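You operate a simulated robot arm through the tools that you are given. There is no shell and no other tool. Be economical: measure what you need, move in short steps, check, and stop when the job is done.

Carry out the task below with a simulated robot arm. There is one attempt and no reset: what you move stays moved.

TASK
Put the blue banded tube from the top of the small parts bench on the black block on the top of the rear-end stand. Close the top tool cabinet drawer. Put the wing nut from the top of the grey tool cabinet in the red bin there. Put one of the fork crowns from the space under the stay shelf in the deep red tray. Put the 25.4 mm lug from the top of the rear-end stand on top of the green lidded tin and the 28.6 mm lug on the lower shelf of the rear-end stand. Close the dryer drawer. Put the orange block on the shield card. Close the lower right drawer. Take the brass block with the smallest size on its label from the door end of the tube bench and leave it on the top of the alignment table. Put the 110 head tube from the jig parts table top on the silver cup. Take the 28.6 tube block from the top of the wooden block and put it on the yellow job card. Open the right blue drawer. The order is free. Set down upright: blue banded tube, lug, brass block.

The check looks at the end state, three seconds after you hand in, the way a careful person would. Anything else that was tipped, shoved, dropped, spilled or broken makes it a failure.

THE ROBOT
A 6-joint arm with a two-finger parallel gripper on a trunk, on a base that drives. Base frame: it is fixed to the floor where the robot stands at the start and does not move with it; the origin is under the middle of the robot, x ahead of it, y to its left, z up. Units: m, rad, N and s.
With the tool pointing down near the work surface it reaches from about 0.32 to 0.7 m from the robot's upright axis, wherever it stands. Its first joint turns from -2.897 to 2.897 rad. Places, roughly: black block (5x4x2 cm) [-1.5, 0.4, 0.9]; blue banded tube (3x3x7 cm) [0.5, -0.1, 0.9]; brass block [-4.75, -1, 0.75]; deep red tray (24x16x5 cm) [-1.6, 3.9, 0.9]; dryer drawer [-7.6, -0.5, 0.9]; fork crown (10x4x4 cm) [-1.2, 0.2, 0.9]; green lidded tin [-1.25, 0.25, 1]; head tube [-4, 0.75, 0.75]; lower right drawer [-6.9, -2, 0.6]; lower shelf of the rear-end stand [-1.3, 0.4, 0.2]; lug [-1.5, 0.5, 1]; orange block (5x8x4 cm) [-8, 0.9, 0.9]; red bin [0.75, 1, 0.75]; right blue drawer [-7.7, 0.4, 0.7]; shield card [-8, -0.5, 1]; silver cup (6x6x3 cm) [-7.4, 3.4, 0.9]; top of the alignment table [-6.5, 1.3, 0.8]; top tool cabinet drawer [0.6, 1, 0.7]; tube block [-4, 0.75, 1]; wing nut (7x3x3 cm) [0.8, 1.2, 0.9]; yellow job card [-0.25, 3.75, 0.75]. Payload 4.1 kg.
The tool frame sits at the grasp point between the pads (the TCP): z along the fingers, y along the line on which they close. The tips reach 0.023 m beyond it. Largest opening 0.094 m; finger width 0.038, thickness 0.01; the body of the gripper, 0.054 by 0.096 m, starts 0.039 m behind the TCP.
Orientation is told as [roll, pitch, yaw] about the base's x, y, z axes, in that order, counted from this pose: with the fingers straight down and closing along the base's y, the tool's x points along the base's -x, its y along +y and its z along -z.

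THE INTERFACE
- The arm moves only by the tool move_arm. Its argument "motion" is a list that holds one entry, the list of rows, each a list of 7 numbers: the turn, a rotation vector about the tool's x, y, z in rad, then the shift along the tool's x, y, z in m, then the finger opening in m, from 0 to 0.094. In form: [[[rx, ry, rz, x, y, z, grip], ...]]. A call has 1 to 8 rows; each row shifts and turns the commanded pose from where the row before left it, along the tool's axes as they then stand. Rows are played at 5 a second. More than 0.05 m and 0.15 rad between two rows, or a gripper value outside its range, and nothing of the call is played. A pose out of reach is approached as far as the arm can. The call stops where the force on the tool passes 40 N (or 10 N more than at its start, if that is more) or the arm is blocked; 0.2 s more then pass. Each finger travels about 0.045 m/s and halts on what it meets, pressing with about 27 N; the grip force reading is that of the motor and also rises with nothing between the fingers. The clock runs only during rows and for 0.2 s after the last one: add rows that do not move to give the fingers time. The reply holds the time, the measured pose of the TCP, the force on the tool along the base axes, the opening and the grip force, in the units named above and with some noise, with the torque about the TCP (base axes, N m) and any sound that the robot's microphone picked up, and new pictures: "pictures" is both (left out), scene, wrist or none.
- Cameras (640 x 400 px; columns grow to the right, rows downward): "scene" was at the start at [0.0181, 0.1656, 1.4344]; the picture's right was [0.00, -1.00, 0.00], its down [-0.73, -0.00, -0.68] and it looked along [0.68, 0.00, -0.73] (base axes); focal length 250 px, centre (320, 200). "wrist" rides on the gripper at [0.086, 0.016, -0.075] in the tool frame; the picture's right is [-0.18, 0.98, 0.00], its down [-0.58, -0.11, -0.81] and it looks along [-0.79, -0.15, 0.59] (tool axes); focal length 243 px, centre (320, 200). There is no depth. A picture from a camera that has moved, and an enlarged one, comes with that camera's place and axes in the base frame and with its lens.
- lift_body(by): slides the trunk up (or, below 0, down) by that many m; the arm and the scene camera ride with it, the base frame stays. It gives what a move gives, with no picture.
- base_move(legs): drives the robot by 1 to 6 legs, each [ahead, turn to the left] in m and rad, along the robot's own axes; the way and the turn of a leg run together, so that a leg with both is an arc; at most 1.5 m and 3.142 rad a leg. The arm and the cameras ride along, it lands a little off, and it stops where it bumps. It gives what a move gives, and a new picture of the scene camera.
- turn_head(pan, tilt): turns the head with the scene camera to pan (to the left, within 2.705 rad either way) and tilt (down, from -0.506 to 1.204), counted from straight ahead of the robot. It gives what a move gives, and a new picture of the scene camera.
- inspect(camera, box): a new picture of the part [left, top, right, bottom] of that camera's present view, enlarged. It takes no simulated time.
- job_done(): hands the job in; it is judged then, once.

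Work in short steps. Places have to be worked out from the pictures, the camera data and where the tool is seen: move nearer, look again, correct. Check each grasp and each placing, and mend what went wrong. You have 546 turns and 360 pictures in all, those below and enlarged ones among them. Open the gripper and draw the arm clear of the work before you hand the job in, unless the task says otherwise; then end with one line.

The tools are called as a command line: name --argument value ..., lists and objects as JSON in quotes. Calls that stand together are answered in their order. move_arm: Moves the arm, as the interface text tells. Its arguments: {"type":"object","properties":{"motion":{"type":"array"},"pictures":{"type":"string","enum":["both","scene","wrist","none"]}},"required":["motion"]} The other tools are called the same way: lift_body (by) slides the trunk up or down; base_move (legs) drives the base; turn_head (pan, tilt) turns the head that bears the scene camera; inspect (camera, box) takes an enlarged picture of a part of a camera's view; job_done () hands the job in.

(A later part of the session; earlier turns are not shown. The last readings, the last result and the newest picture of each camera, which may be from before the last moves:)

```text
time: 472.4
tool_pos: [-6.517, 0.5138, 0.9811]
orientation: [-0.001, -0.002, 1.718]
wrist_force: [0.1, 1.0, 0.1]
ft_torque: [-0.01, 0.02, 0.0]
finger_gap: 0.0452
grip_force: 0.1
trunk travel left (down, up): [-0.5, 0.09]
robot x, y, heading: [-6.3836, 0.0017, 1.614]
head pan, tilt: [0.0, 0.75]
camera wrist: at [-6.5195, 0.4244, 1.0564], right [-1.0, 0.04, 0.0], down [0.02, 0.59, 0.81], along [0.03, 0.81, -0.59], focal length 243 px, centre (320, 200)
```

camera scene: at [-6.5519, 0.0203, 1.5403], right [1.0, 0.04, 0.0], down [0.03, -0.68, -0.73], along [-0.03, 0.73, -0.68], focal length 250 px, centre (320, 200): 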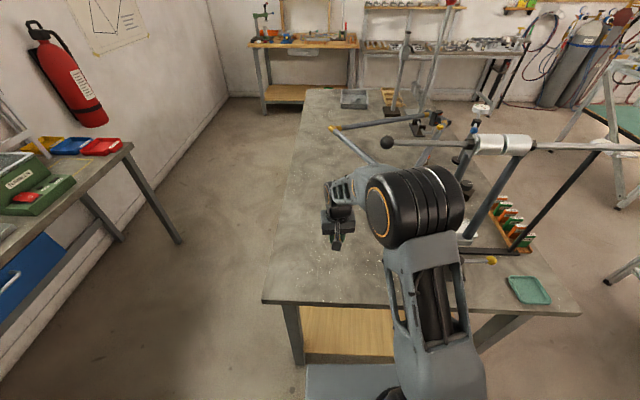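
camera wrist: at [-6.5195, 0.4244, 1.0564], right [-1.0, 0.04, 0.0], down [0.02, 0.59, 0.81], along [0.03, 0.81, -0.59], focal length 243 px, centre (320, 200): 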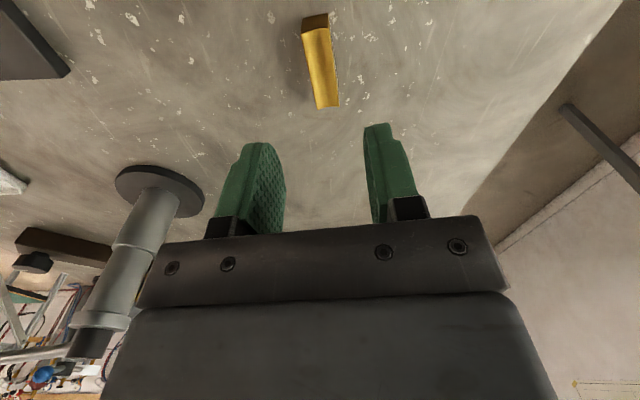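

The brass block stands upright on the table. Next is the dryer drawer, whose front faces +x at about x -7.6, y -0.55. I'll back off and turn to face it.

move_arm --motion '[[[0, 0, 0, 0, 0, -0.045, 0.04], [0, 0, 0, 0.03, -0.03, 0, 0.02], [0, 0, 0, 0.03, -0.03, 0, 0.0]]]' --pictures "none"

base_move --legs '[[-0.5, 0], [0, 1.53], [0.2, 0]]'

turn_head --pan 0.1 --tilt 0.6

```text
time: 473.2
tool_pos: [-6.4485, 0.4681, 1.0326]
orientation: [-0.001, -0.003, 1.718]
wrist_force: [-0.8, 0.6, 0.8]
ft_torque: [0.0, -0.01, -0.03]
finger_gap: 0.0002
grip_force: 11.9
trunk travel left (down, up): [-0.5, 0.09]
robot x, y, heading: [-6.3804, 0.0055, 1.611]
head pan, tilt: [0.0, 0.75]
```

```text
time: 481.2
tool_pos: [-7.0243, -0.571, 1.032]
orientation: [-0.002, 0.0, -2.979]
wrist_force: [1.4, -0.1, 0.5]
ft_torque: [0.02, 0.01, 0.01]
finger_gap: 0.0
grip_force: 27.0
trunk travel left (down, up): [-0.5, 0.09]
robot x, y, heading: [-6.5615, -0.4972, -3.084]
head pan, tilt: [0.0, 0.75]
camera scene: at [-6.5773, -0.6655, 1.5403], right [-0.06, 1.0, 0.0], down [0.68, 0.04, -0.73], along [-0.73, -0.04, -0.68], focal length 250 px, centre (320, 200)
```

scene: 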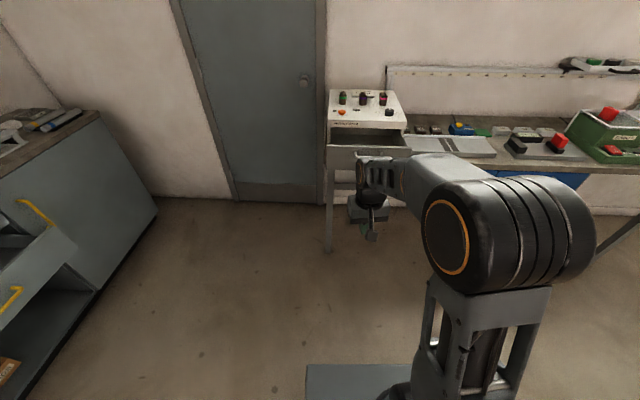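

```text
time: 481.9
tool_pos: [-7.0255, -0.5709, 1.0325]
orientation: [-0.002, -0.003, -2.979]
wrist_force: [0.4, 0.0, -0.4]
ft_torque: [-0.01, 0.02, -0.03]
finger_gap: 0.0
grip_force: 27.3
trunk travel left (down, up): [-0.5, 0.09]
robot x, y, heading: [-6.5621, -0.4927, -3.085]
head pan, tilt: [0.099, 0.6]
camera scene: at [-6.5814, -0.6745, 1.5532], right [-0.16, 0.99, 0.0], down [0.56, 0.09, -0.82], along [-0.81, -0.13, -0.57], focal length 250 px, centre (320, 200)
```

scene: 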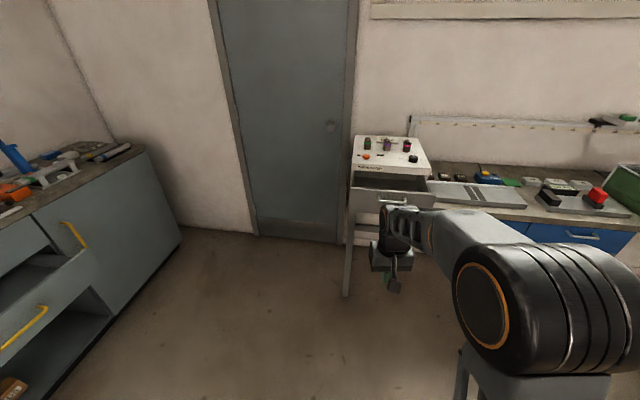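

The drawer front is at x≈-7.51, y -0.69…-0.34, top z≈0.97. I'll move forward a bit and pitch the tool to point forward.

move_arm --motion '[[[0, 0, 0.15, -0.045, 0, 0, 0.0], [0, 0, 0, -0.045, 0, 0, 0.0], [0, 0, 0, -0.045, 0, 0, 0.0], [0, -0.15, 0, -0.03, 0, 0, 0.0], [0, -0.15, 0, 0, 0, 0, 0.0], [0, -0.15, 0, 0, 0, 0, 0.0], [0, -0.15, 0, 0, 0, 0, 0.0], [0, -0.15, 0, 0, 0, 0, 0.0]]]' --pictures "none"

move_arm --motion '[[[0, -0.15, 0, 0, 0, 0, 0.0], [0, -0.15, 0, 0, 0, 0, 0.0], [0, -0.15, 0, 0, 0, 0, 0.0], [0, -0.15, 0, 0, 0, 0, 0.0], [0, -0.15, 0, 0, 0, 0, 0.0], [0, -0.07, 0, 0, 0, 0, 0.0]]]' --pictures "scene"

```text
time: 483.7
tool_pos: [-7.188, -0.5789, 1.034]
orientation: [0.0, -0.753, -3.128]
wrist_force: [0.1, 0.8, 0.4]
ft_torque: [0.0, 0.01, 0.02]
finger_gap: 0.0001
grip_force: 27.0
trunk travel left (down, up): [-0.5, 0.09]
robot x, y, heading: [-6.5585, -0.4925, -3.086]
head pan, tilt: [0.099, 0.6]
```

```text
time: 485.1
tool_pos: [-7.1878, -0.576, 1.0308]
orientation: [-0.221, -1.457, -2.942]
wrist_force: [0.0, 0.1, -0.3]
ft_torque: [0.01, 0.0, -0.03]
finger_gap: 0.0
grip_force: 26.8
out of reach, approached as far as the arm can: row 1, 2
trunk travel left (down, up): [-0.5, 0.09]
robot x, y, heading: [-6.5611, -0.498, -3.084]
head pan, tilt: [0.099, 0.6]
camera scene: at [-6.5815, -0.6746, 1.5532], right [-0.16, 0.99, 0.0], down [0.56, 0.09, -0.83], along [-0.81, -0.13, -0.56], focal length 250 px, centre (320, 200)
```

scene: 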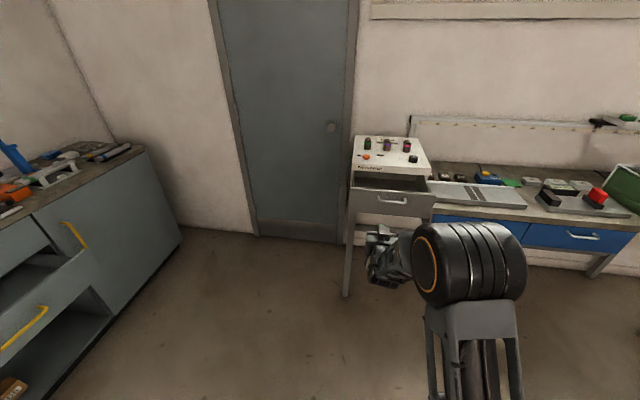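

The tool now points forward. I'll lower the trunk 10 cm and look closely at the drawer front.

lift_body --by -0.1

inspect --camera "scene" --box '[320, 100, 480, 280]'

```text
time: 486.4
tool_pos: [-7.1898, -0.5752, 0.9321]
orientation: [-0.219, -1.456, -2.942]
wrist_force: [0.8, 0.3, 0.4]
ft_torque: [-0.02, 0.0, -0.01]
finger_gap: 0.0
grip_force: 26.7
trunk travel left (down, up): [-0.4, 0.19]
robot x, y, heading: [-6.5649, -0.501, -3.087]
head pan, tilt: [0.099, 0.6]
```

```text
2.22 times, centred on (400, 190) of scene
camera zoom: at [-6.5813, -0.6745, 1.4532], right [-0.16, 0.99, 0.0], down [0.56, 0.09, -0.83], along [-0.81, -0.13, -0.56], focal length 556 px, centre (142, 222)
```

zoom: 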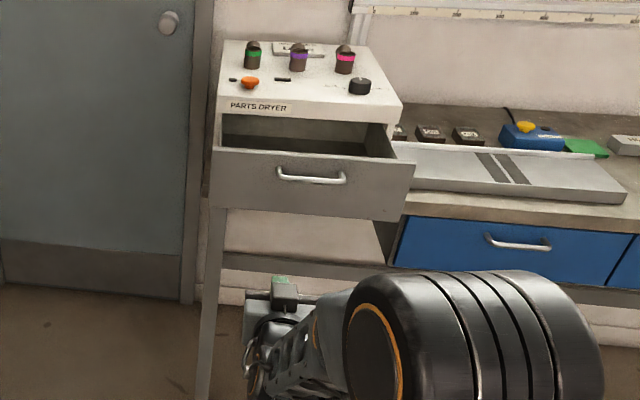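

The front spans z 0.87–0.99 with the handle at about 0.95. I'll advance to push just below the handle.

move_arm --motion '[[[0, 0, 0, 0, -0.013, 0.045, 0.0], [0, 0, 0, 0, -0.013, 0.045, 0.0], [0, 0, 0, 0, -0.013, 0.045, 0.0], [0, 0, 0, 0, -0.013, 0.045, 0.0], [0, 0, 0, 0, 0, 0.03, 0.0], [0, 0, 0, 0, 0, 0.0, 0.0]]]' --pictures "scene"

```text
time: 487.8
tool_pos: [-7.4022, -0.5541, 0.9153]
orientation: [-0.216, -1.452, -2.946]
wrist_force: [0.7, -0.3, -0.5]
ft_torque: [-0.04, 0.01, -0.02]
finger_gap: 0.0
grip_force: 27.1
out of reach, approached as far as the arm can: row 1, 2, 3, 4
trunk travel left (down, up): [-0.4, 0.19]
robot x, y, heading: [-6.5605, -0.4985, -3.088]
head pan, tilt: [0.099, 0.6]
camera scene: at [-6.5817, -0.6746, 1.4532], right [-0.16, 0.99, 0.0], down [0.56, 0.09, -0.82], along [-0.81, -0.13, -0.57], focal length 250 px, centre (320, 200)
```

scene: 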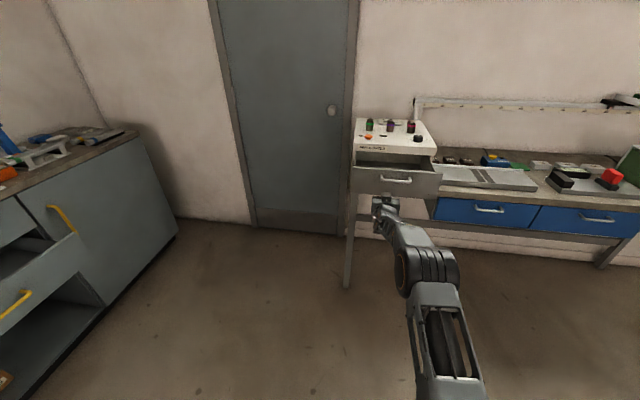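

inspect --camera "scene" --box '[340, 120, 460, 230]'

```text
3.64 times, centred on (400, 175) of scene
camera zoom: at [-6.5817, -0.6746, 1.4532], right [-0.16, 0.99, 0.0], down [0.56, 0.09, -0.82], along [-0.81, -0.13, -0.57], focal length 910 px, centre (29, 291)
```

zoom: 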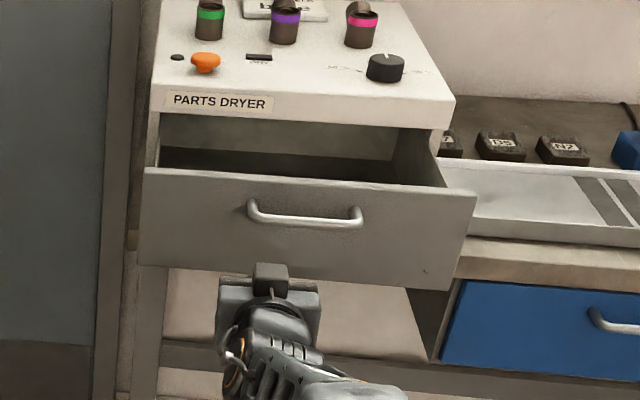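

The fingertips aim at the panel just below the handle. The arm is nearly extended, so I'll push by driving the base forward slowly.

base_move --legs '[[0.12, 0]]'

inspect --camera "scene" --box '[340, 120, 460, 230]'

```text
time: 489.0
tool_pos: [-7.5187, -0.5592, 0.9153]
orientation: [-0.221, -1.456, -2.947]
wrist_force: [0.9, -0.5, 0.2]
ft_torque: [0.01, 0.0, -0.03]
finger_gap: 0.0001
grip_force: 26.9
trunk travel left (down, up): [-0.4, 0.19]
robot x, y, heading: [-6.6801, -0.5048, -3.087]
head pan, tilt: [0.099, 0.6]
camera scene: at [-6.7, -0.6811, 1.4532], right [-0.15, 0.99, 0.0], down [0.56, 0.09, -0.83], along [-0.82, -0.13, -0.56], focal length 250 px, centre (320, 200)
```

scene: 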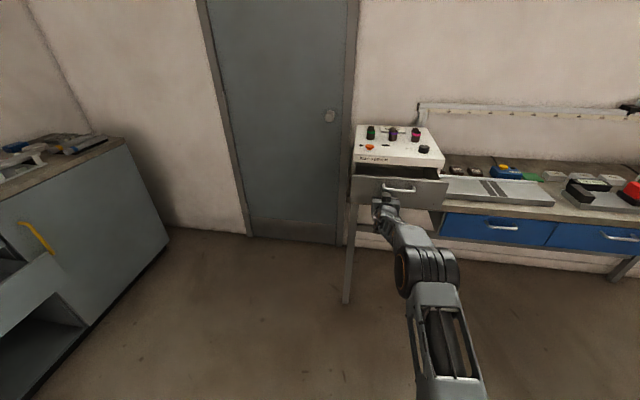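

```text
3.64 times, centred on (400, 175) of scene
camera zoom: at [-6.7, -0.6811, 1.4532], right [-0.15, 0.99, 0.0], down [0.56, 0.09, -0.83], along [-0.82, -0.13, -0.56], focal length 910 px, centre (29, 291)
```

zoom: 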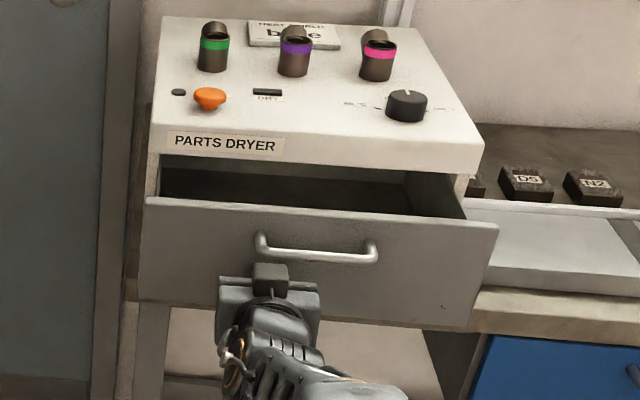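

base_move --legs '[[0.1, 0]]'

inspect --camera "scene" --box '[340, 100, 460, 230]'

```text
time: 490.2
tool_pos: [-7.6251, -0.5646, 0.9163]
orientation: [-0.22, -1.452, -2.946]
wrist_force: [0.4, 0.6, -0.3]
ft_torque: [-0.03, -0.03, -0.03]
finger_gap: 0.0
grip_force: 26.8
trunk travel left (down, up): [-0.4, 0.19]
robot x, y, heading: [-6.78, -0.5112, -3.083]
head pan, tilt: [0.099, 0.6]
camera scene: at [-6.8048, -0.6869, 1.4532], right [-0.15, 0.99, 0.0], down [0.56, 0.09, -0.83], along [-0.82, -0.13, -0.56], focal length 250 px, centre (320, 200)
```

scene: 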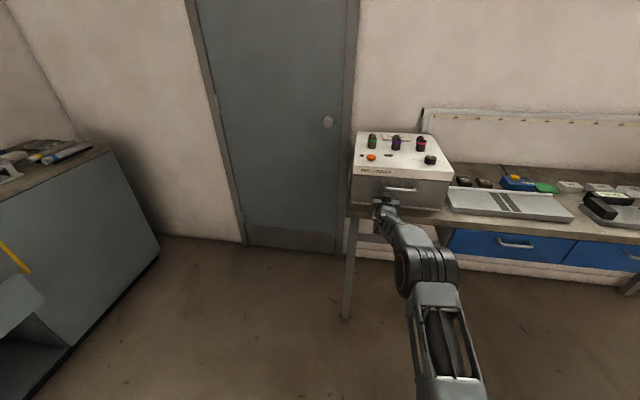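

```text
3.08 times, centred on (400, 165) of scene
camera zoom: at [-6.8048, -0.6869, 1.4532], right [-0.15, 0.99, 0.0], down [0.56, 0.09, -0.83], along [-0.82, -0.13, -0.56], focal length 770 px, centre (74, 308)
```

zoom: 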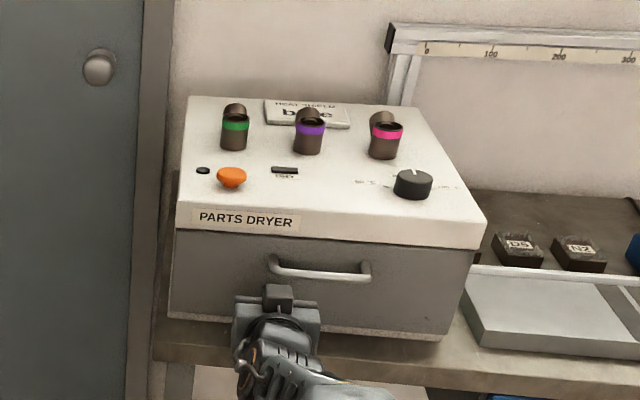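

Nearly flush. I'll push a little more until it resists.

base_move --legs '[[0.03, 0]]'

inspect --camera "scene" --box '[340, 110, 460, 230]'

```text
time: 491.0
tool_pos: [-7.6344, -0.5654, 0.9183]
orientation: [-0.216, -1.459, -2.952]
wrist_force: [29.3, 1.5, 4.9]
ft_torque: [0.14, 0.54, 0.08]
finger_gap: 0.0
grip_force: 26.9
trunk travel left (down, up): [-0.4, 0.19]
robot x, y, heading: [-6.8009, -0.5087, -3.089]
head pan, tilt: [0.099, 0.6]
stopped in leg 1: the force on the tool passed its limit (the readings are from after the stop); the commanded pose is now the measured one
camera scene: at [-6.8146, -0.6873, 1.4533], right [-0.15, 0.99, 0.0], down [0.56, 0.09, -0.83], along [-0.82, -0.13, -0.56], focal length 250 px, centre (320, 200)
```

scene: 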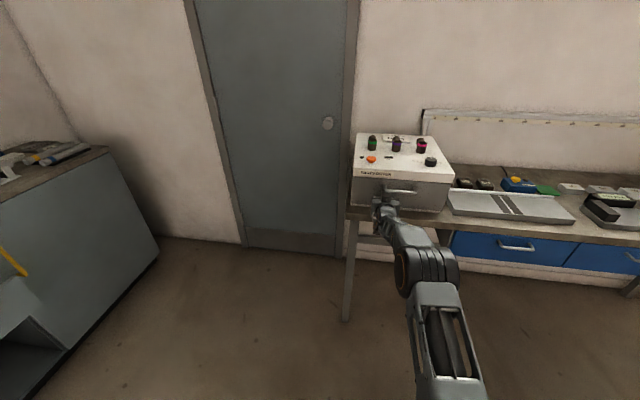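

```text
3.33 times, centred on (400, 170) of scene
camera zoom: at [-6.8146, -0.6873, 1.4533], right [-0.15, 0.99, 0.0], down [0.56, 0.09, -0.83], along [-0.82, -0.13, -0.56], focal length 834 px, centre (53, 300)
```

zoom: 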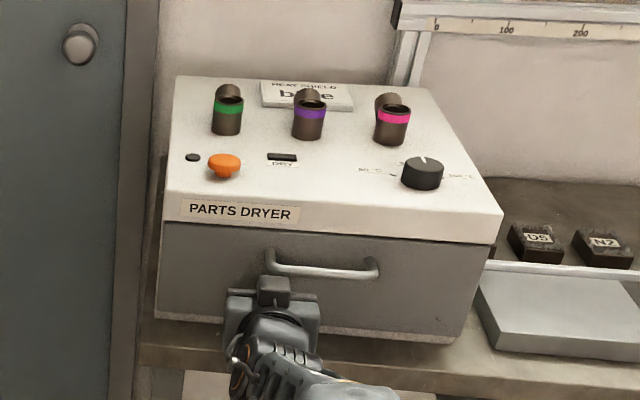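

The dryer drawer is closed. Next is the lower right drawer on the south cabinet at about (-6.9, -1.86). I'll back off, reposition facing -y and look.

base_move --legs '[[-0.1, 0], [0, 0.7], [0.33, 0], [0, 0.8]]'

turn_head --pan 0.0 --tilt 0.7

```text
time: 497.9
tool_pos: [-6.9164, -1.5738, 0.9156]
orientation: [-0.214, -1.454, -1.429]
wrist_force: [0.9, -0.2, -0.3]
ft_torque: [0.0, -0.01, 0.01]
finger_gap: 0.0
grip_force: 27.0
trunk travel left (down, up): [-0.4, 0.19]
robot x, y, heading: [-6.9288, -0.7351, -1.56]
head pan, tilt: [0.099, 0.6]
camera scene: at [-6.7597, -0.7621, 1.4532], right [-0.99, -0.11, 0.0], down [-0.06, 0.56, -0.83], along [0.09, -0.82, -0.56], focal length 250 px, centre (320, 200)
```

scene: 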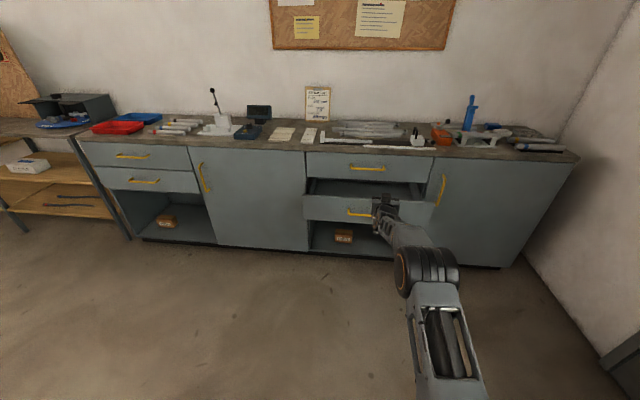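

```text
time: 498.6
tool_pos: [-6.9158, -1.5741, 0.9156]
orientation: [-0.211, -1.453, -1.429]
wrist_force: [1.2, 0.1, 0.7]
ft_torque: [0.0, 0.01, -0.02]
finger_gap: 0.0001
grip_force: 27.1
trunk travel left (down, up): [-0.4, 0.19]
robot x, y, heading: [-6.9323, -0.731, -1.566]
head pan, tilt: [0.0, 0.7]
camera scene: at [-6.7687, -0.7592, 1.4446], right [-1.0, -0.01, 0.0], down [-0.01, 0.64, -0.77], along [0.01, -0.77, -0.64], focal length 250 px, centre (320, 200)
```

scene: 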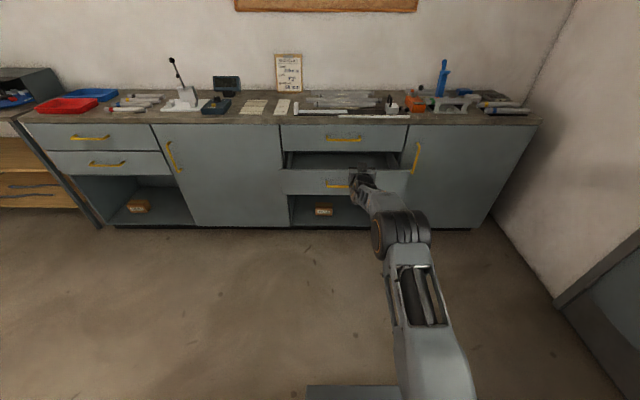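

The handle triangulates to (-6.86, -1.81, 0.67) with the panel spanning z 0.58–0.74. I'll lower to z≈0.62 and push by driving.

lift_body --by -0.295

base_move --legs '[[0.2, 0]]'

inspect --camera "scene" --box '[240, 60, 480, 260]'

```text
time: 501.6
tool_pos: [-6.9165, -1.5746, 0.6206]
orientation: [-0.212, -1.455, -1.432]
wrist_force: [-0.2, -0.6, 1.3]
ft_torque: [-0.04, 0.02, -0.02]
finger_gap: 0.0
grip_force: 27.4
trunk travel left (down, up): [-0.105, 0.485]
robot x, y, heading: [-6.9338, -0.7326, -1.566]
head pan, tilt: [0.0, 0.7]
```

```text
time: 503.2
tool_pos: [-6.9181, -1.7813, 0.6204]
orientation: [-0.212, -1.454, -1.431]
wrist_force: [-0.2, 1.1, 0.6]
ft_torque: [0.01, 0.0, 0.02]
finger_gap: 0.0002
grip_force: 27.3
trunk travel left (down, up): [-0.105, 0.485]
robot x, y, heading: [-6.9338, -0.9397, -1.564]
head pan, tilt: [0.0, 0.7]
camera scene: at [-6.7673, -0.9645, 1.1496], right [-1.0, -0.01, 0.0], down [0.0, 0.64, -0.76], along [0.0, -0.76, -0.64], focal length 250 px, centre (320, 200)
```

scene: 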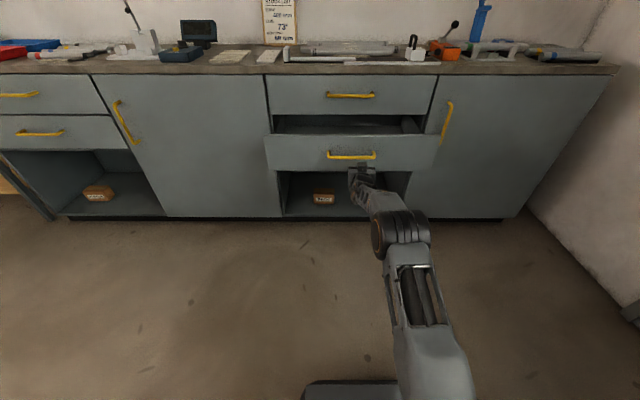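

```text
2.00 times, centred on (360, 160) of scene
camera zoom: at [-6.7673, -0.9645, 1.1496], right [-1.0, -0.01, 0.0], down [0.0, 0.64, -0.76], along [0.0, -0.76, -0.64], focal length 500 px, centre (240, 280)
```

zoom: 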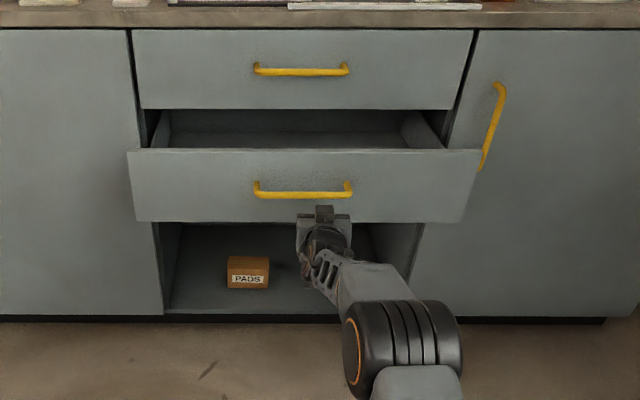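

The fingertips aim at the panel below the handle. Pushing forward.

base_move --legs '[[0.17, 0]]'

inspect --camera "scene" --box '[240, 40, 480, 240]'

```text
time: 504.7
tool_pos: [-6.913, -1.9505, 0.6175]
orientation: [-0.211, -1.452, -1.431]
wrist_force: [-1.0, 0.2, -6.0]
ft_torque: [-0.12, -0.07, -0.01]
finger_gap: 0.0
grip_force: 26.8
trunk travel left (down, up): [-0.105, 0.485]
robot x, y, heading: [-6.9302, -1.109, -1.561]
head pan, tilt: [0.0, 0.7]
camera scene: at [-6.7663, -1.1362, 1.1495], right [-1.0, -0.01, 0.0], down [-0.01, 0.64, -0.76], along [0.01, -0.76, -0.64], focal length 250 px, centre (320, 200)
```

scene: 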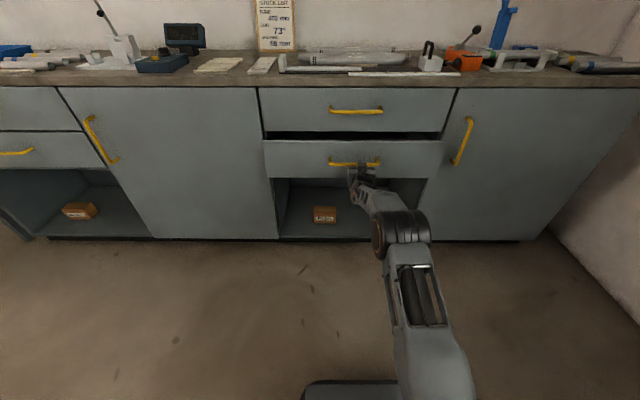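

```text
2.00 times, centred on (360, 140) of scene
camera zoom: at [-6.7663, -1.1362, 1.1495], right [-1.0, -0.01, 0.0], down [-0.01, 0.64, -0.76], along [0.01, -0.76, -0.64], focal length 500 px, centre (240, 320)
```

zoom: 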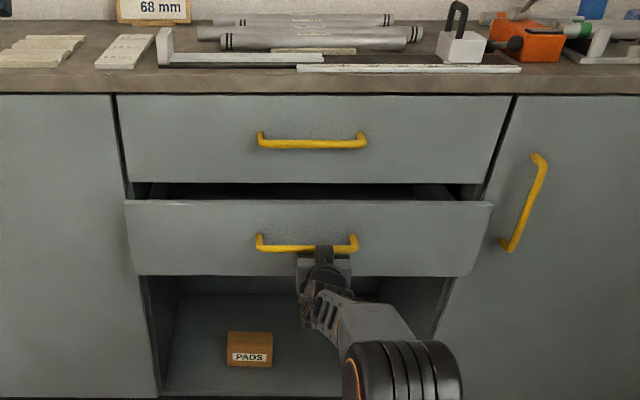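

It's closing. A bit further.

base_move --legs '[[0.08, 0]]'

inspect --camera "scene" --box '[240, 40, 480, 240]'

```text
time: 505.8
tool_pos: [-6.9137, -2.0245, 0.6187]
orientation: [-0.191, -1.451, -1.453]
wrist_force: [-1.0, 17.5, 3.0]
ft_torque: [-0.33, -0.03, 0.16]
finger_gap: 0.0001
grip_force: 27.0
trunk travel left (down, up): [-0.105, 0.485]
robot x, y, heading: [-6.9308, -1.1888, -1.566]
head pan, tilt: [0.0, 0.7]
stopped in leg 1: the force on the tool passed its limit (the readings are from after the stop); the commanded pose is now the measured one
camera scene: at [-6.7657, -1.2092, 1.1497], right [-1.0, -0.01, 0.0], down [0.0, 0.64, -0.77], along [0.01, -0.77, -0.64], focal length 250 px, centre (320, 200)
```

scene: 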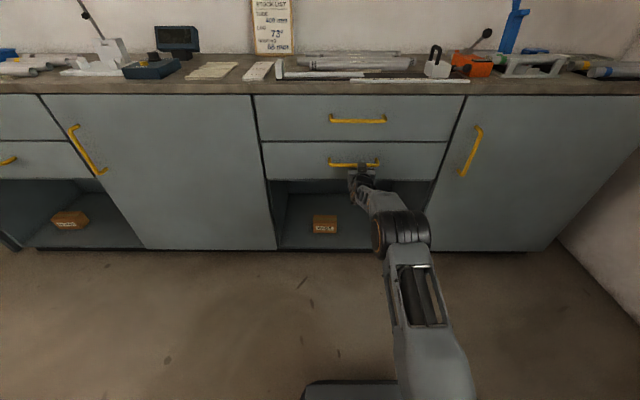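

```text
2.00 times, centred on (360, 140) of scene
camera zoom: at [-6.7657, -1.2092, 1.1497], right [-1.0, -0.01, 0.0], down [0.0, 0.64, -0.77], along [0.01, -0.77, -0.64], focal length 500 px, centre (240, 320)
```

zoom: 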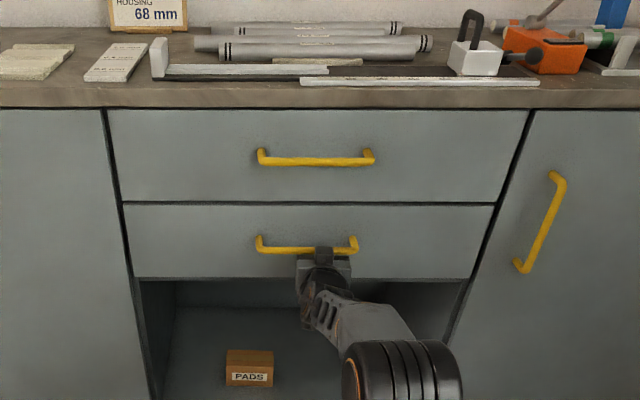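

The lower right drawer is flush. Next is the right blue drawer. I'll back off, raise and retract the tool, reverse north and turn to face west.

base_move --legs '[[-0.35, 0]]'

lift_body --by 0.38

move_arm --motion '[[[0, 0, 0, 0, 0, -0.045, 0.0], [0, 0, 0, 0, 0, -0.045, 0.0], [0, 0, 0, 0, 0, -0.045, 0.0], [0, 0, 0, 0, 0, -0.045, 0.0], [0, 0, 0, 0, 0, -0.045, 0.0], [0, 0, 0, 0, 0, -0.045, 0.0]]]' --pictures "none"

base_move --legs '[[-0.68, 0], [0, -1.57]]'

turn_head --pan -0.5 --tilt 0.7

```text
time: 508.1
tool_pos: [-6.912, -1.675, 0.6163]
orientation: [-0.193, -1.448, -1.441]
wrist_force: [-0.3, 0.4, 0.4]
ft_torque: [0.0, -0.02, -0.01]
finger_gap: 0.0001
grip_force: 26.9
trunk travel left (down, up): [-0.105, 0.485]
robot x, y, heading: [-6.9338, -0.8343, -1.55]
head pan, tilt: [0.0, 0.7]
camera scene: at [-6.7692, -0.8598, 1.1496], right [-1.0, -0.01, 0.0], down [-0.01, 0.64, -0.76], along [0.01, -0.76, -0.64], focal length 250 px, centre (320, 200)
```

scene: 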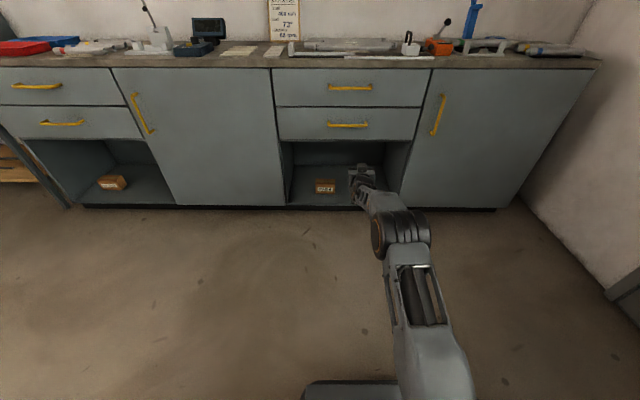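

```text
time: 511.8
tool_pos: [-6.9108, -1.6751, 0.9967]
orientation: [-0.193, -1.447, -1.442]
wrist_force: [-0.7, -0.1, 0.5]
ft_torque: [0.01, 0.0, 0.01]
finger_gap: 0.0
grip_force: 27.1
trunk travel left (down, up): [-0.485, 0.105]
robot x, y, heading: [-6.9364, -0.8361, -1.554]
head pan, tilt: [0.0, 0.7]
```

```text
time: 513.2
tool_pos: [-6.883, -1.4101, 1.0282]
orientation: [-0.196, -1.448, -1.442]
wrist_force: [0.3, -0.5, 0.1]
ft_torque: [0.03, 0.0, -0.02]
finger_gap: 0.0
grip_force: 27.0
out of reach, approached as far as the arm can: row 2, 3
trunk travel left (down, up): [-0.485, 0.105]
robot x, y, heading: [-6.9351, -0.84, -1.563]
head pan, tilt: [0.0, 0.7]
```

```text
time: 520.9
tool_pos: [-7.522, -0.1662, 1.0286]
orientation: [-0.194, -1.449, -3.039]
wrist_force: [-1.6, -0.9, -0.2]
ft_torque: [0.04, 0.02, 0.0]
finger_gap: 0.0001
grip_force: 27.0
trunk travel left (down, up): [-0.485, 0.105]
robot x, y, heading: [-6.9421, -0.131, 3.134]
head pan, tilt: [0.0, 0.7]
camera scene: at [-6.9739, -0.2976, 1.5296], right [0.01, 1.0, 0.0], down [0.64, -0.01, -0.76], along [-0.76, 0.01, -0.64], focal length 250 px, centre (320, 200)
```

scene: 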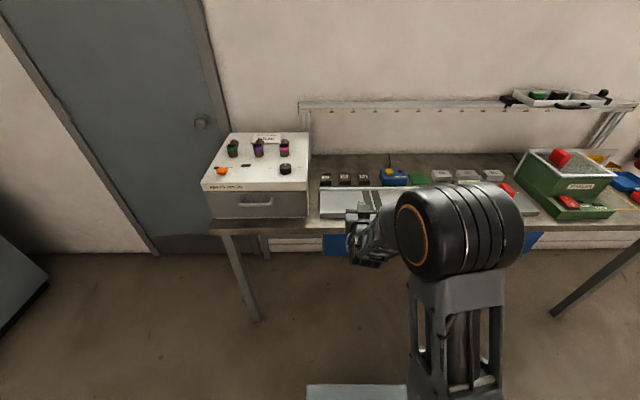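

```text
time: 521.9
tool_pos: [-7.521, -0.1665, 1.0296]
orientation: [-0.195, -1.449, -3.04]
wrist_force: [-0.2, -0.6, 0.0]
ft_torque: [0.01, 0.08, 0.01]
finger_gap: 0.0002
grip_force: 27.3
trunk travel left (down, up): [-0.485, 0.105]
robot x, y, heading: [-6.9449, -0.1312, 3.128]
head pan, tilt: [-0.499, 0.7]
camera scene: at [-6.9629, -0.2572, 1.5296], right [0.49, 0.87, 0.0], down [0.56, -0.32, -0.76], along [-0.67, 0.38, -0.64], focal length 250 px, centre (320, 200)
```

scene: 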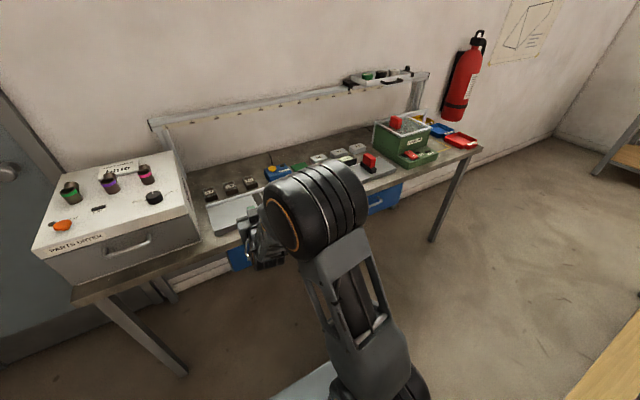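

The right blue drawer is near y≈0.45. I'll roll the tool a quarter so the fingers close vertically.

move_arm --motion '[[[0, 0, 0.15, 0, 0, -0.03, 0.03], [0, 0, 0.15, 0, 0, 0, 0.06], [0, 0, 0.15, 0, 0, 0, 0.06], [0, 0, 0.15, 0, 0, 0, 0.06], [0, 0, 0.15, 0, 0, 0, 0.06], [0, 0, 0.15, 0, 0, 0, 0.06], [0, 0, 0.15, 0, 0, 0, 0.06], [0, 0, 0.15, 0, 0, 0, 0.06]]]' --pictures "none"

move_arm --motion '[[[0, 0, 0.15, 0, 0, 0, 0.06], [0, 0, 0.15, 0, 0, 0, 0.06], [0, 0, 0.07, 0, 0, 0, 0.06], [0, 0, 0, 0, 0, 0, 0.06]]]' --pictures "wrist"

```text
time: 523.7
tool_pos: [-7.499, -0.3115, 1.2876]
orientation: [1.424, -0.395, 1.53]
wrist_force: [-0.4, -0.6, -0.3]
ft_torque: [0.0, 0.02, 0.01]
finger_gap: 0.06
grip_force: 0.1
out of reach, approached as far as the arm can: row 1, 2, 3, 4, 5, 6, 7, 8
trunk travel left (down, up): [-0.485, 0.105]
robot x, y, heading: [-6.9449, -0.1286, 3.132]
head pan, tilt: [-0.499, 0.7]
```

```text
time: 524.7
tool_pos: [-7.511, -0.3127, 1.3646]
orientation: [1.441, -0.026, 1.48]
wrist_force: [-0.4, -0.3, -0.3]
ft_torque: [0.04, 0.05, -0.01]
finger_gap: 0.06
grip_force: 0.0
out of reach, approached as far as the arm can: row 1, 2, 3
trunk travel left (down, up): [-0.485, 0.105]
robot x, y, heading: [-6.9463, -0.1325, 3.13]
head pan, tilt: [-0.499, 0.7]
camera wrist: at [-7.4475, -0.4081, 1.3883], right [-0.11, 0.17, 0.98], down [0.86, 0.51, 0.01], along [-0.49, 0.85, -0.2], focal length 243 px, centre (320, 200)
```

wrist: 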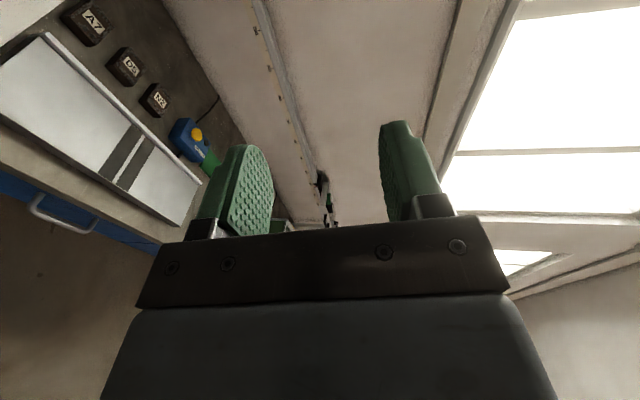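

The tool is now rolled but sits high. I'll move it north in free air toward y≈0.4.

move_arm --motion '[[[0, 0, 0, -0.045, 0, -0.012, 0.06], [0, 0, 0, -0.045, 0, -0.012, 0.06], [0, 0, 0, -0.045, 0, -0.012, 0.06], [0, 0, 0, -0.045, 0, -0.012, 0.06], [0, 0, 0, -0.045, 0, 0, 0.06], [0, 0, 0, -0.045, 0, 0, 0.06], [0, 0, 0, -0.045, 0, 0, 0.06], [0, 0, 0, -0.045, 0, 0, 0.06]]]' --pictures "none"

move_arm --motion '[[[0, 0, 0, -0.045, 0, 0, 0.06], [0, 0, 0, -0.045, 0, 0, 0.06], [0, 0, 0, -0.045, -0.02, 0, 0.06], [0, 0, 0, -0.045, -0.02, 0, 0.06], [0, 0, 0, -0.045, -0.02, 0, 0.06], [0, 0, 0, -0.045, -0.02, 0, 0.06]]]' --pictures "scene"

```text
time: 526.5
tool_pos: [-7.433, 0.0437, 1.3811]
orientation: [1.449, -0.026, 1.48]
wrist_force: [0.3, 0.1, 0.0]
ft_torque: [0.03, -0.01, 0.0]
finger_gap: 0.0602
grip_force: 0.1
trunk travel left (down, up): [-0.485, 0.105]
robot x, y, heading: [-6.9431, -0.1299, 3.128]
head pan, tilt: [-0.499, 0.7]
```

```text
time: 527.9
tool_pos: [-7.4006, 0.3106, 1.3062]
orientation: [1.451, -0.023, 1.48]
wrist_force: [0.3, -0.1, -0.8]
ft_torque: [-0.03, -0.02, 0.01]
finger_gap: 0.0601
grip_force: 0.0
trunk travel left (down, up): [-0.485, 0.105]
robot x, y, heading: [-6.9469, -0.1302, 3.125]
head pan, tilt: [-0.499, 0.7]
camera scene: at [-6.963, -0.2562, 1.5297], right [0.49, 0.87, 0.0], down [0.56, -0.32, -0.76], along [-0.67, 0.38, -0.64], focal length 250 px, centre (320, 200)
```

scene: 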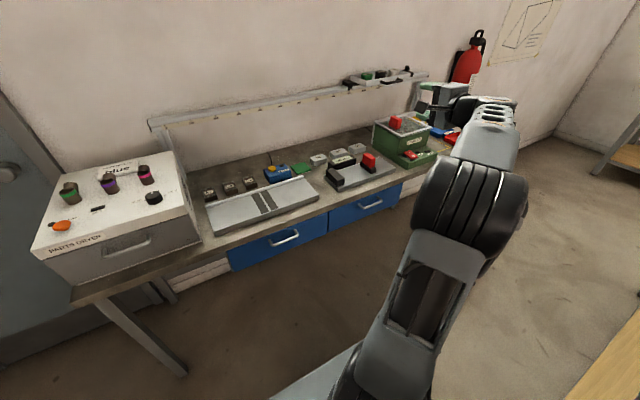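

Triangulation puts the right drawer's handle at (-7.63, 0.393, 0.764). I'll lower the trunk, then drive a bit closer.

lift_body --by -0.4

lift_body --by -0.08

base_move --legs '[[0.1, 0]]'

move_arm --motion '[[[0, 0, 0, -0.04, -0.02, 0, 0.06], [0, 0, 0, -0.03, -0.02, 0, 0.06], [0, 0, 0, 0, -0.02, 0, 0.06]]]' --pictures "both"

```text
time: 531.7
tool_pos: [-7.4007, 0.3092, 0.9078]
orientation: [1.45, -0.024, 1.48]
wrist_force: [0.3, 0.2, -0.5]
ft_torque: [0.01, 0.01, 0.03]
finger_gap: 0.0598
grip_force: 0.1
trunk travel left (down, up): [-0.085, 0.505]
robot x, y, heading: [-6.9451, -0.1301, 3.129]
head pan, tilt: [-0.499, 0.7]
```

```text
time: 532.9
tool_pos: [-7.4011, 0.3093, 0.826]
orientation: [1.45, -0.024, 1.479]
wrist_force: [0.4, -0.6, 0.0]
ft_torque: [0.03, 0.02, 0.03]
finger_gap: 0.0601
grip_force: 0.1
trunk travel left (down, up): [-0.005, 0.585]
robot x, y, heading: [-6.9437, -0.1286, 3.12]
head pan, tilt: [-0.499, 0.7]
```

```text
time: 534.0
tool_pos: [-7.5009, 0.313, 0.8265]
orientation: [1.451, -0.026, 1.478]
wrist_force: [-0.5, -0.1, 0.7]
ft_torque: [-0.02, -0.01, 0.01]
finger_gap: 0.06
grip_force: 0.1
trunk travel left (down, up): [-0.005, 0.585]
robot x, y, heading: [-7.0485, -0.1287, 3.125]
head pan, tilt: [-0.499, 0.7]
camera scene: at [-7.0648, -0.2554, 1.0496], right [0.49, 0.87, 0.0], down [0.56, -0.32, -0.76], along [-0.67, 0.38, -0.64], focal length 250 px, centre (320, 200)
```

scene: 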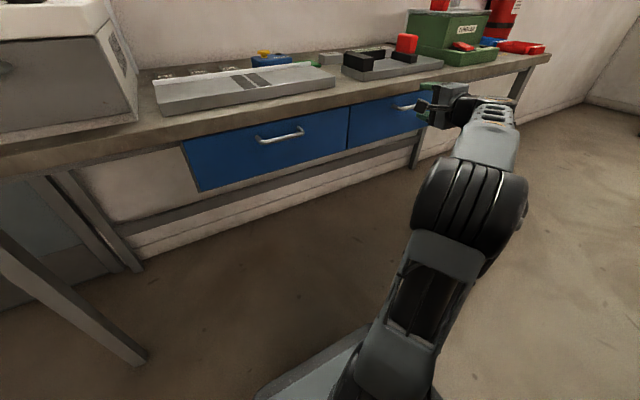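

```text
time: 534.8
tool_pos: [-7.4883, 0.3813, 0.771]
orientation: [1.45, -0.026, 1.475]
wrist_force: [0.1, 0.0, 0.8]
ft_torque: [0.0, -0.02, -0.01]
finger_gap: 0.0599
grip_force: 0.1
trunk travel left (down, up): [-0.005, 0.585]
robot x, y, heading: [-7.0474, -0.1275, 3.128]
head pan, tilt: [-0.499, 0.7]
camera scene: at [-7.0647, -0.2554, 1.0496], right [0.49, 0.87, 0.0], down [0.56, -0.32, -0.77], along [-0.67, 0.38, -0.64], focal length 250 px, centre (320, 200)
camera wrist: at [-7.424, 0.2868, 0.7938], right [-0.1, 0.17, 0.98], down [0.86, 0.5, 0.0], along [-0.49, 0.85, -0.2], focal length 243 px, centre (320, 200)
```

scene: 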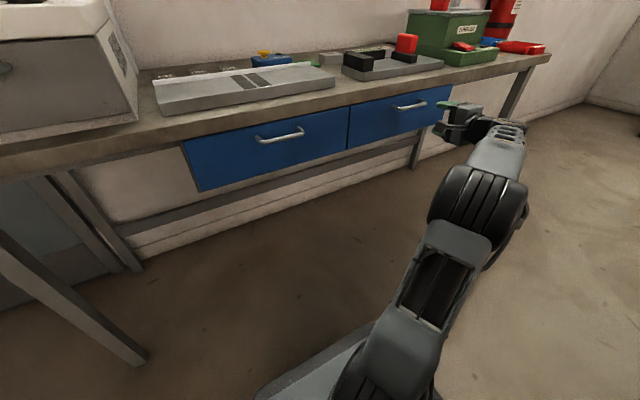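
wrist: 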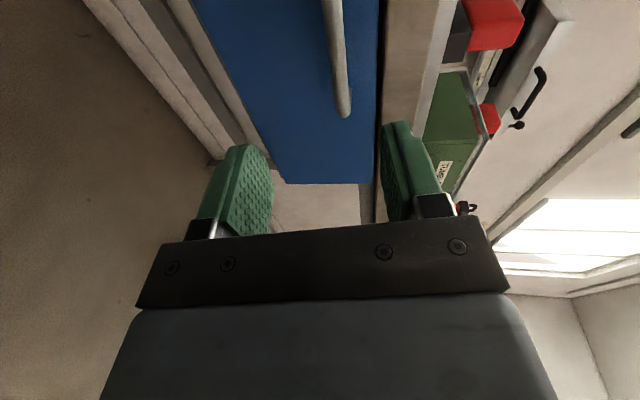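

The handle is aligned at about (-7.62, 0.385, 0.77). I'll advance with the fingers above and below the bar.

move_arm --motion '[[[0, 0, 0, 0.002, 0.005, 0.035, 0.05], [0, 0, 0, 0.002, 0.005, 0.035, 0.05], [0, 0, 0, 0.002, 0.004, 0.03, 0.05], [0, 0, 0, 0, 0, 0, 0.05]]]' --pictures "both"

inspect --camera "scene" --box '[340, 60, 500, 160]'

```text
time: 535.8
tool_pos: [-7.5906, 0.3872, 0.7728]
orientation: [1.45, -0.025, 1.477]
wrist_force: [-0.7, -0.1, 0.7]
ft_torque: [0.04, 0.03, 0.04]
finger_gap: 0.0502
grip_force: 0.0
trunk travel left (down, up): [-0.005, 0.585]
robot x, y, heading: [-7.0445, -0.1239, 3.125]
head pan, tilt: [-0.499, 0.7]
camera scene: at [-7.0647, -0.2553, 1.0496], right [0.49, 0.87, 0.0], down [0.56, -0.32, -0.76], along [-0.67, 0.38, -0.64], focal length 250 px, centre (320, 200)
camera wrist: at [-7.5268, 0.2925, 0.7951], right [-0.1, 0.17, 0.98], down [0.86, 0.5, 0.0], along [-0.49, 0.85, -0.2], focal length 243 px, centre (320, 200)
```

scene: 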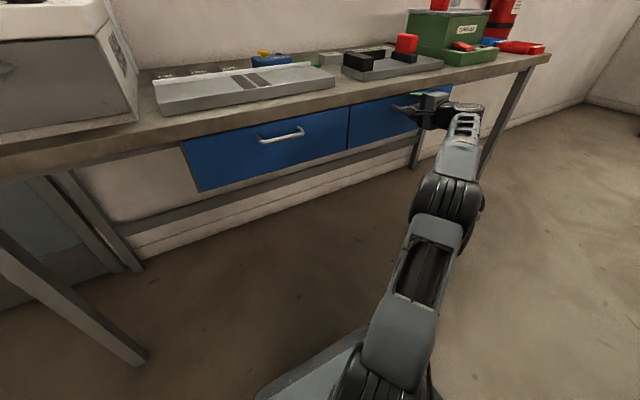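
wrist: 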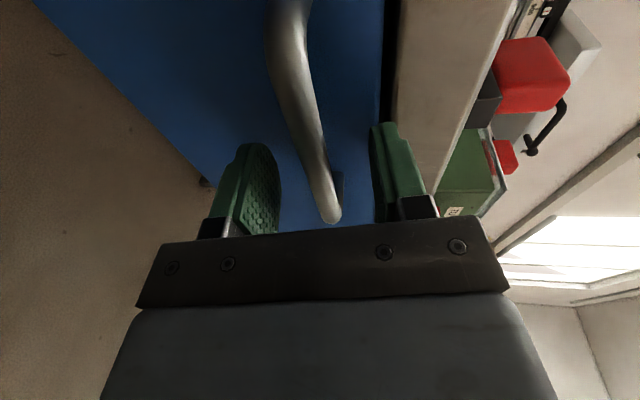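

```text
4.00 times, centred on (420, 110) of scene
camera zoom: at [-7.0647, -0.2553, 1.0496], right [0.49, 0.87, 0.0], down [0.56, -0.32, -0.76], along [-0.67, 0.38, -0.64], focal length 1001 px, centre (-80, 560)
```

zoom: 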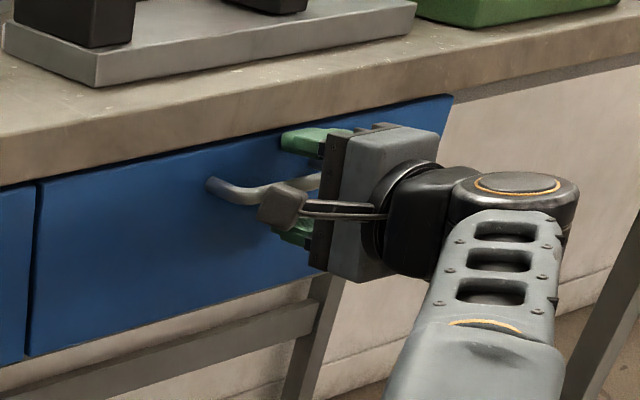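

The bar is between the fingers. I'll shift 15 mm south toward the handle's middle and close.

move_arm --motion '[[[0, 0, 0, 0.015, 0, 0.008, 0.05], [0, 0, 0, 0, 0, 0, 0.03], [0, 0, 0, 0, 0, 0, 0.0], [0, 0, 0, 0, 0, 0, 0.0], [0, 0, 0, 0, 0, 0, 0.0]]]' --pictures "wrist"

```text
time: 537.0
tool_pos: [-7.5984, 0.3737, 0.771]
orientation: [1.452, -0.023, 1.475]
wrist_force: [-2.3, 0.2, 7.8]
ft_torque: [-1.72, -0.14, -0.65]
finger_gap: 0.012
grip_force: 44.6
trunk travel left (down, up): [-0.005, 0.585]
robot x, y, heading: [-7.0441, -0.1308, 3.126]
head pan, tilt: [-0.499, 0.7]
camera wrist: at [-7.5357, 0.2783, 0.7942], right [-0.1, 0.17, 0.98], down [0.87, 0.5, 0.0], along [-0.49, 0.85, -0.2], focal length 243 px, centre (320, 200)
```

wrist: 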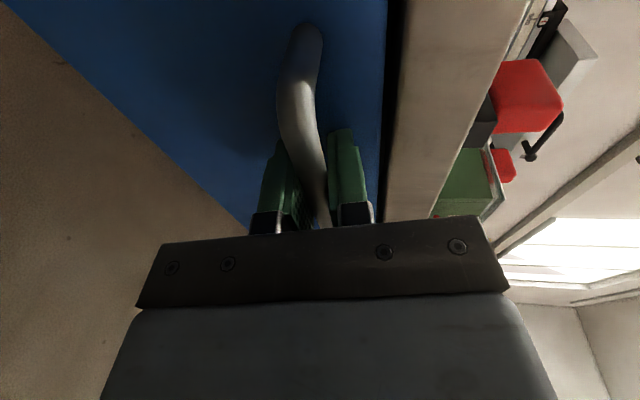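

Bar gripped. I'll pull by driving the base back.

base_move --legs '[[-0.1, 0]]'

```text
time: 538.2
tool_pos: [-7.4996, 0.3734, 0.7706]
orientation: [1.454, -0.024, 1.472]
wrist_force: [-1.4, 20.5, 18.6]
ft_torque: [-1.79, -0.12, 0.1]
finger_gap: 0.0117
grip_force: 44.9
trunk travel left (down, up): [-0.005, 0.585]
robot x, y, heading: [-6.945, -0.1276, 3.123]
head pan, tilt: [-0.499, 0.7]
camera scene: at [-6.9642, -0.2563, 1.0498], right [0.5, 0.87, 0.0], down [0.56, -0.32, -0.77], along [-0.67, 0.38, -0.64], focal length 250 px, centre (320, 200)
```

scene: 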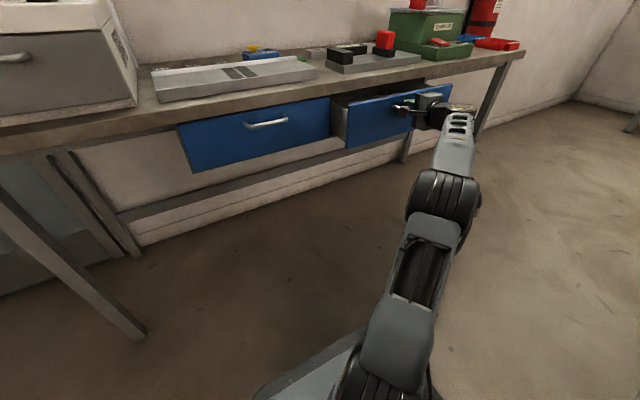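

The drawer is opening. Continuing.

base_move --legs '[[-0.08, 0]]'

```text
time: 539.2
tool_pos: [-7.4189, 0.3727, 0.7716]
orientation: [1.454, -0.026, 1.467]
wrist_force: [-1.5, 26.8, 12.4]
ft_torque: [-1.77, -0.11, -0.13]
finger_gap: 0.012
grip_force: 45.1
trunk travel left (down, up): [-0.005, 0.585]
robot x, y, heading: [-6.868, -0.1273, 3.121]
head pan, tilt: [-0.499, 0.7]
camera scene: at [-6.8847, -0.2571, 1.0499], right [0.5, 0.87, 0.0], down [0.56, -0.32, -0.76], along [-0.66, 0.38, -0.64], focal length 250 px, centre (320, 200)
```

scene: 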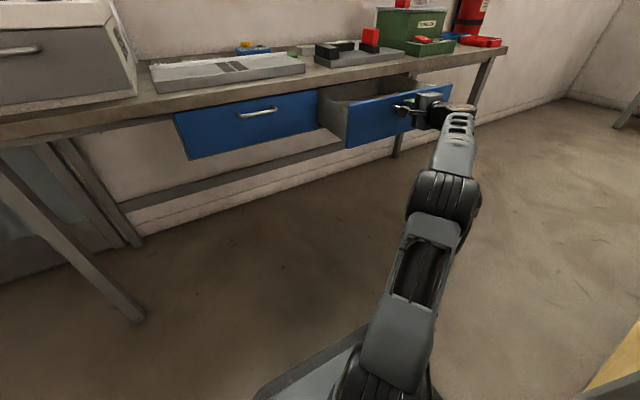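

Opened 18 cm so far. I'll relieve the side force and pull further until it stops.

move_arm --motion '[[[0, 0, 0, -0.006, 0, 0, 0.0], [0, 0, 0, 0, 0, 0, 0.0]]]' --pictures "none"

base_move --legs '[[-0.08, 0.01]]'

```text
time: 539.8
tool_pos: [-7.4193, 0.3737, 0.7719]
orientation: [1.45, -0.025, 1.478]
wrist_force: [-2.0, -35.3, -7.9]
ft_torque: [-1.68, 0.04, -0.65]
finger_gap: 0.0119
grip_force: 44.7
trunk travel left (down, up): [-0.005, 0.585]
robot x, y, heading: [-6.867, -0.1332, 3.121]
head pan, tilt: [-0.499, 0.7]
```

```text
time: 540.9
tool_pos: [-7.344, 0.3716, 0.7727]
orientation: [1.453, -0.027, 1.476]
wrist_force: [-35.4, 14.4, 9.8]
ft_torque: [-1.71, -0.07, -0.6]
finger_gap: 0.012
grip_force: 45.0
trunk travel left (down, up): [-0.005, 0.585]
robot x, y, heading: [-6.787, -0.1333, 3.136]
head pan, tilt: [-0.499, 0.7]
camera scene: at [-6.8051, -0.259, 1.0498], right [0.49, 0.87, 0.0], down [0.56, -0.31, -0.76], along [-0.67, 0.37, -0.65], focal length 250 px, centre (320, 200)
```

scene: 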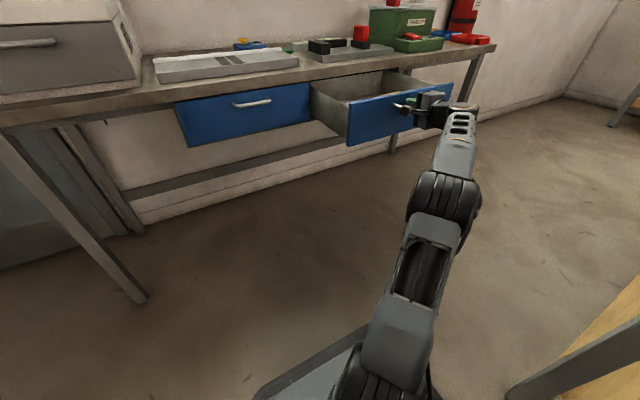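

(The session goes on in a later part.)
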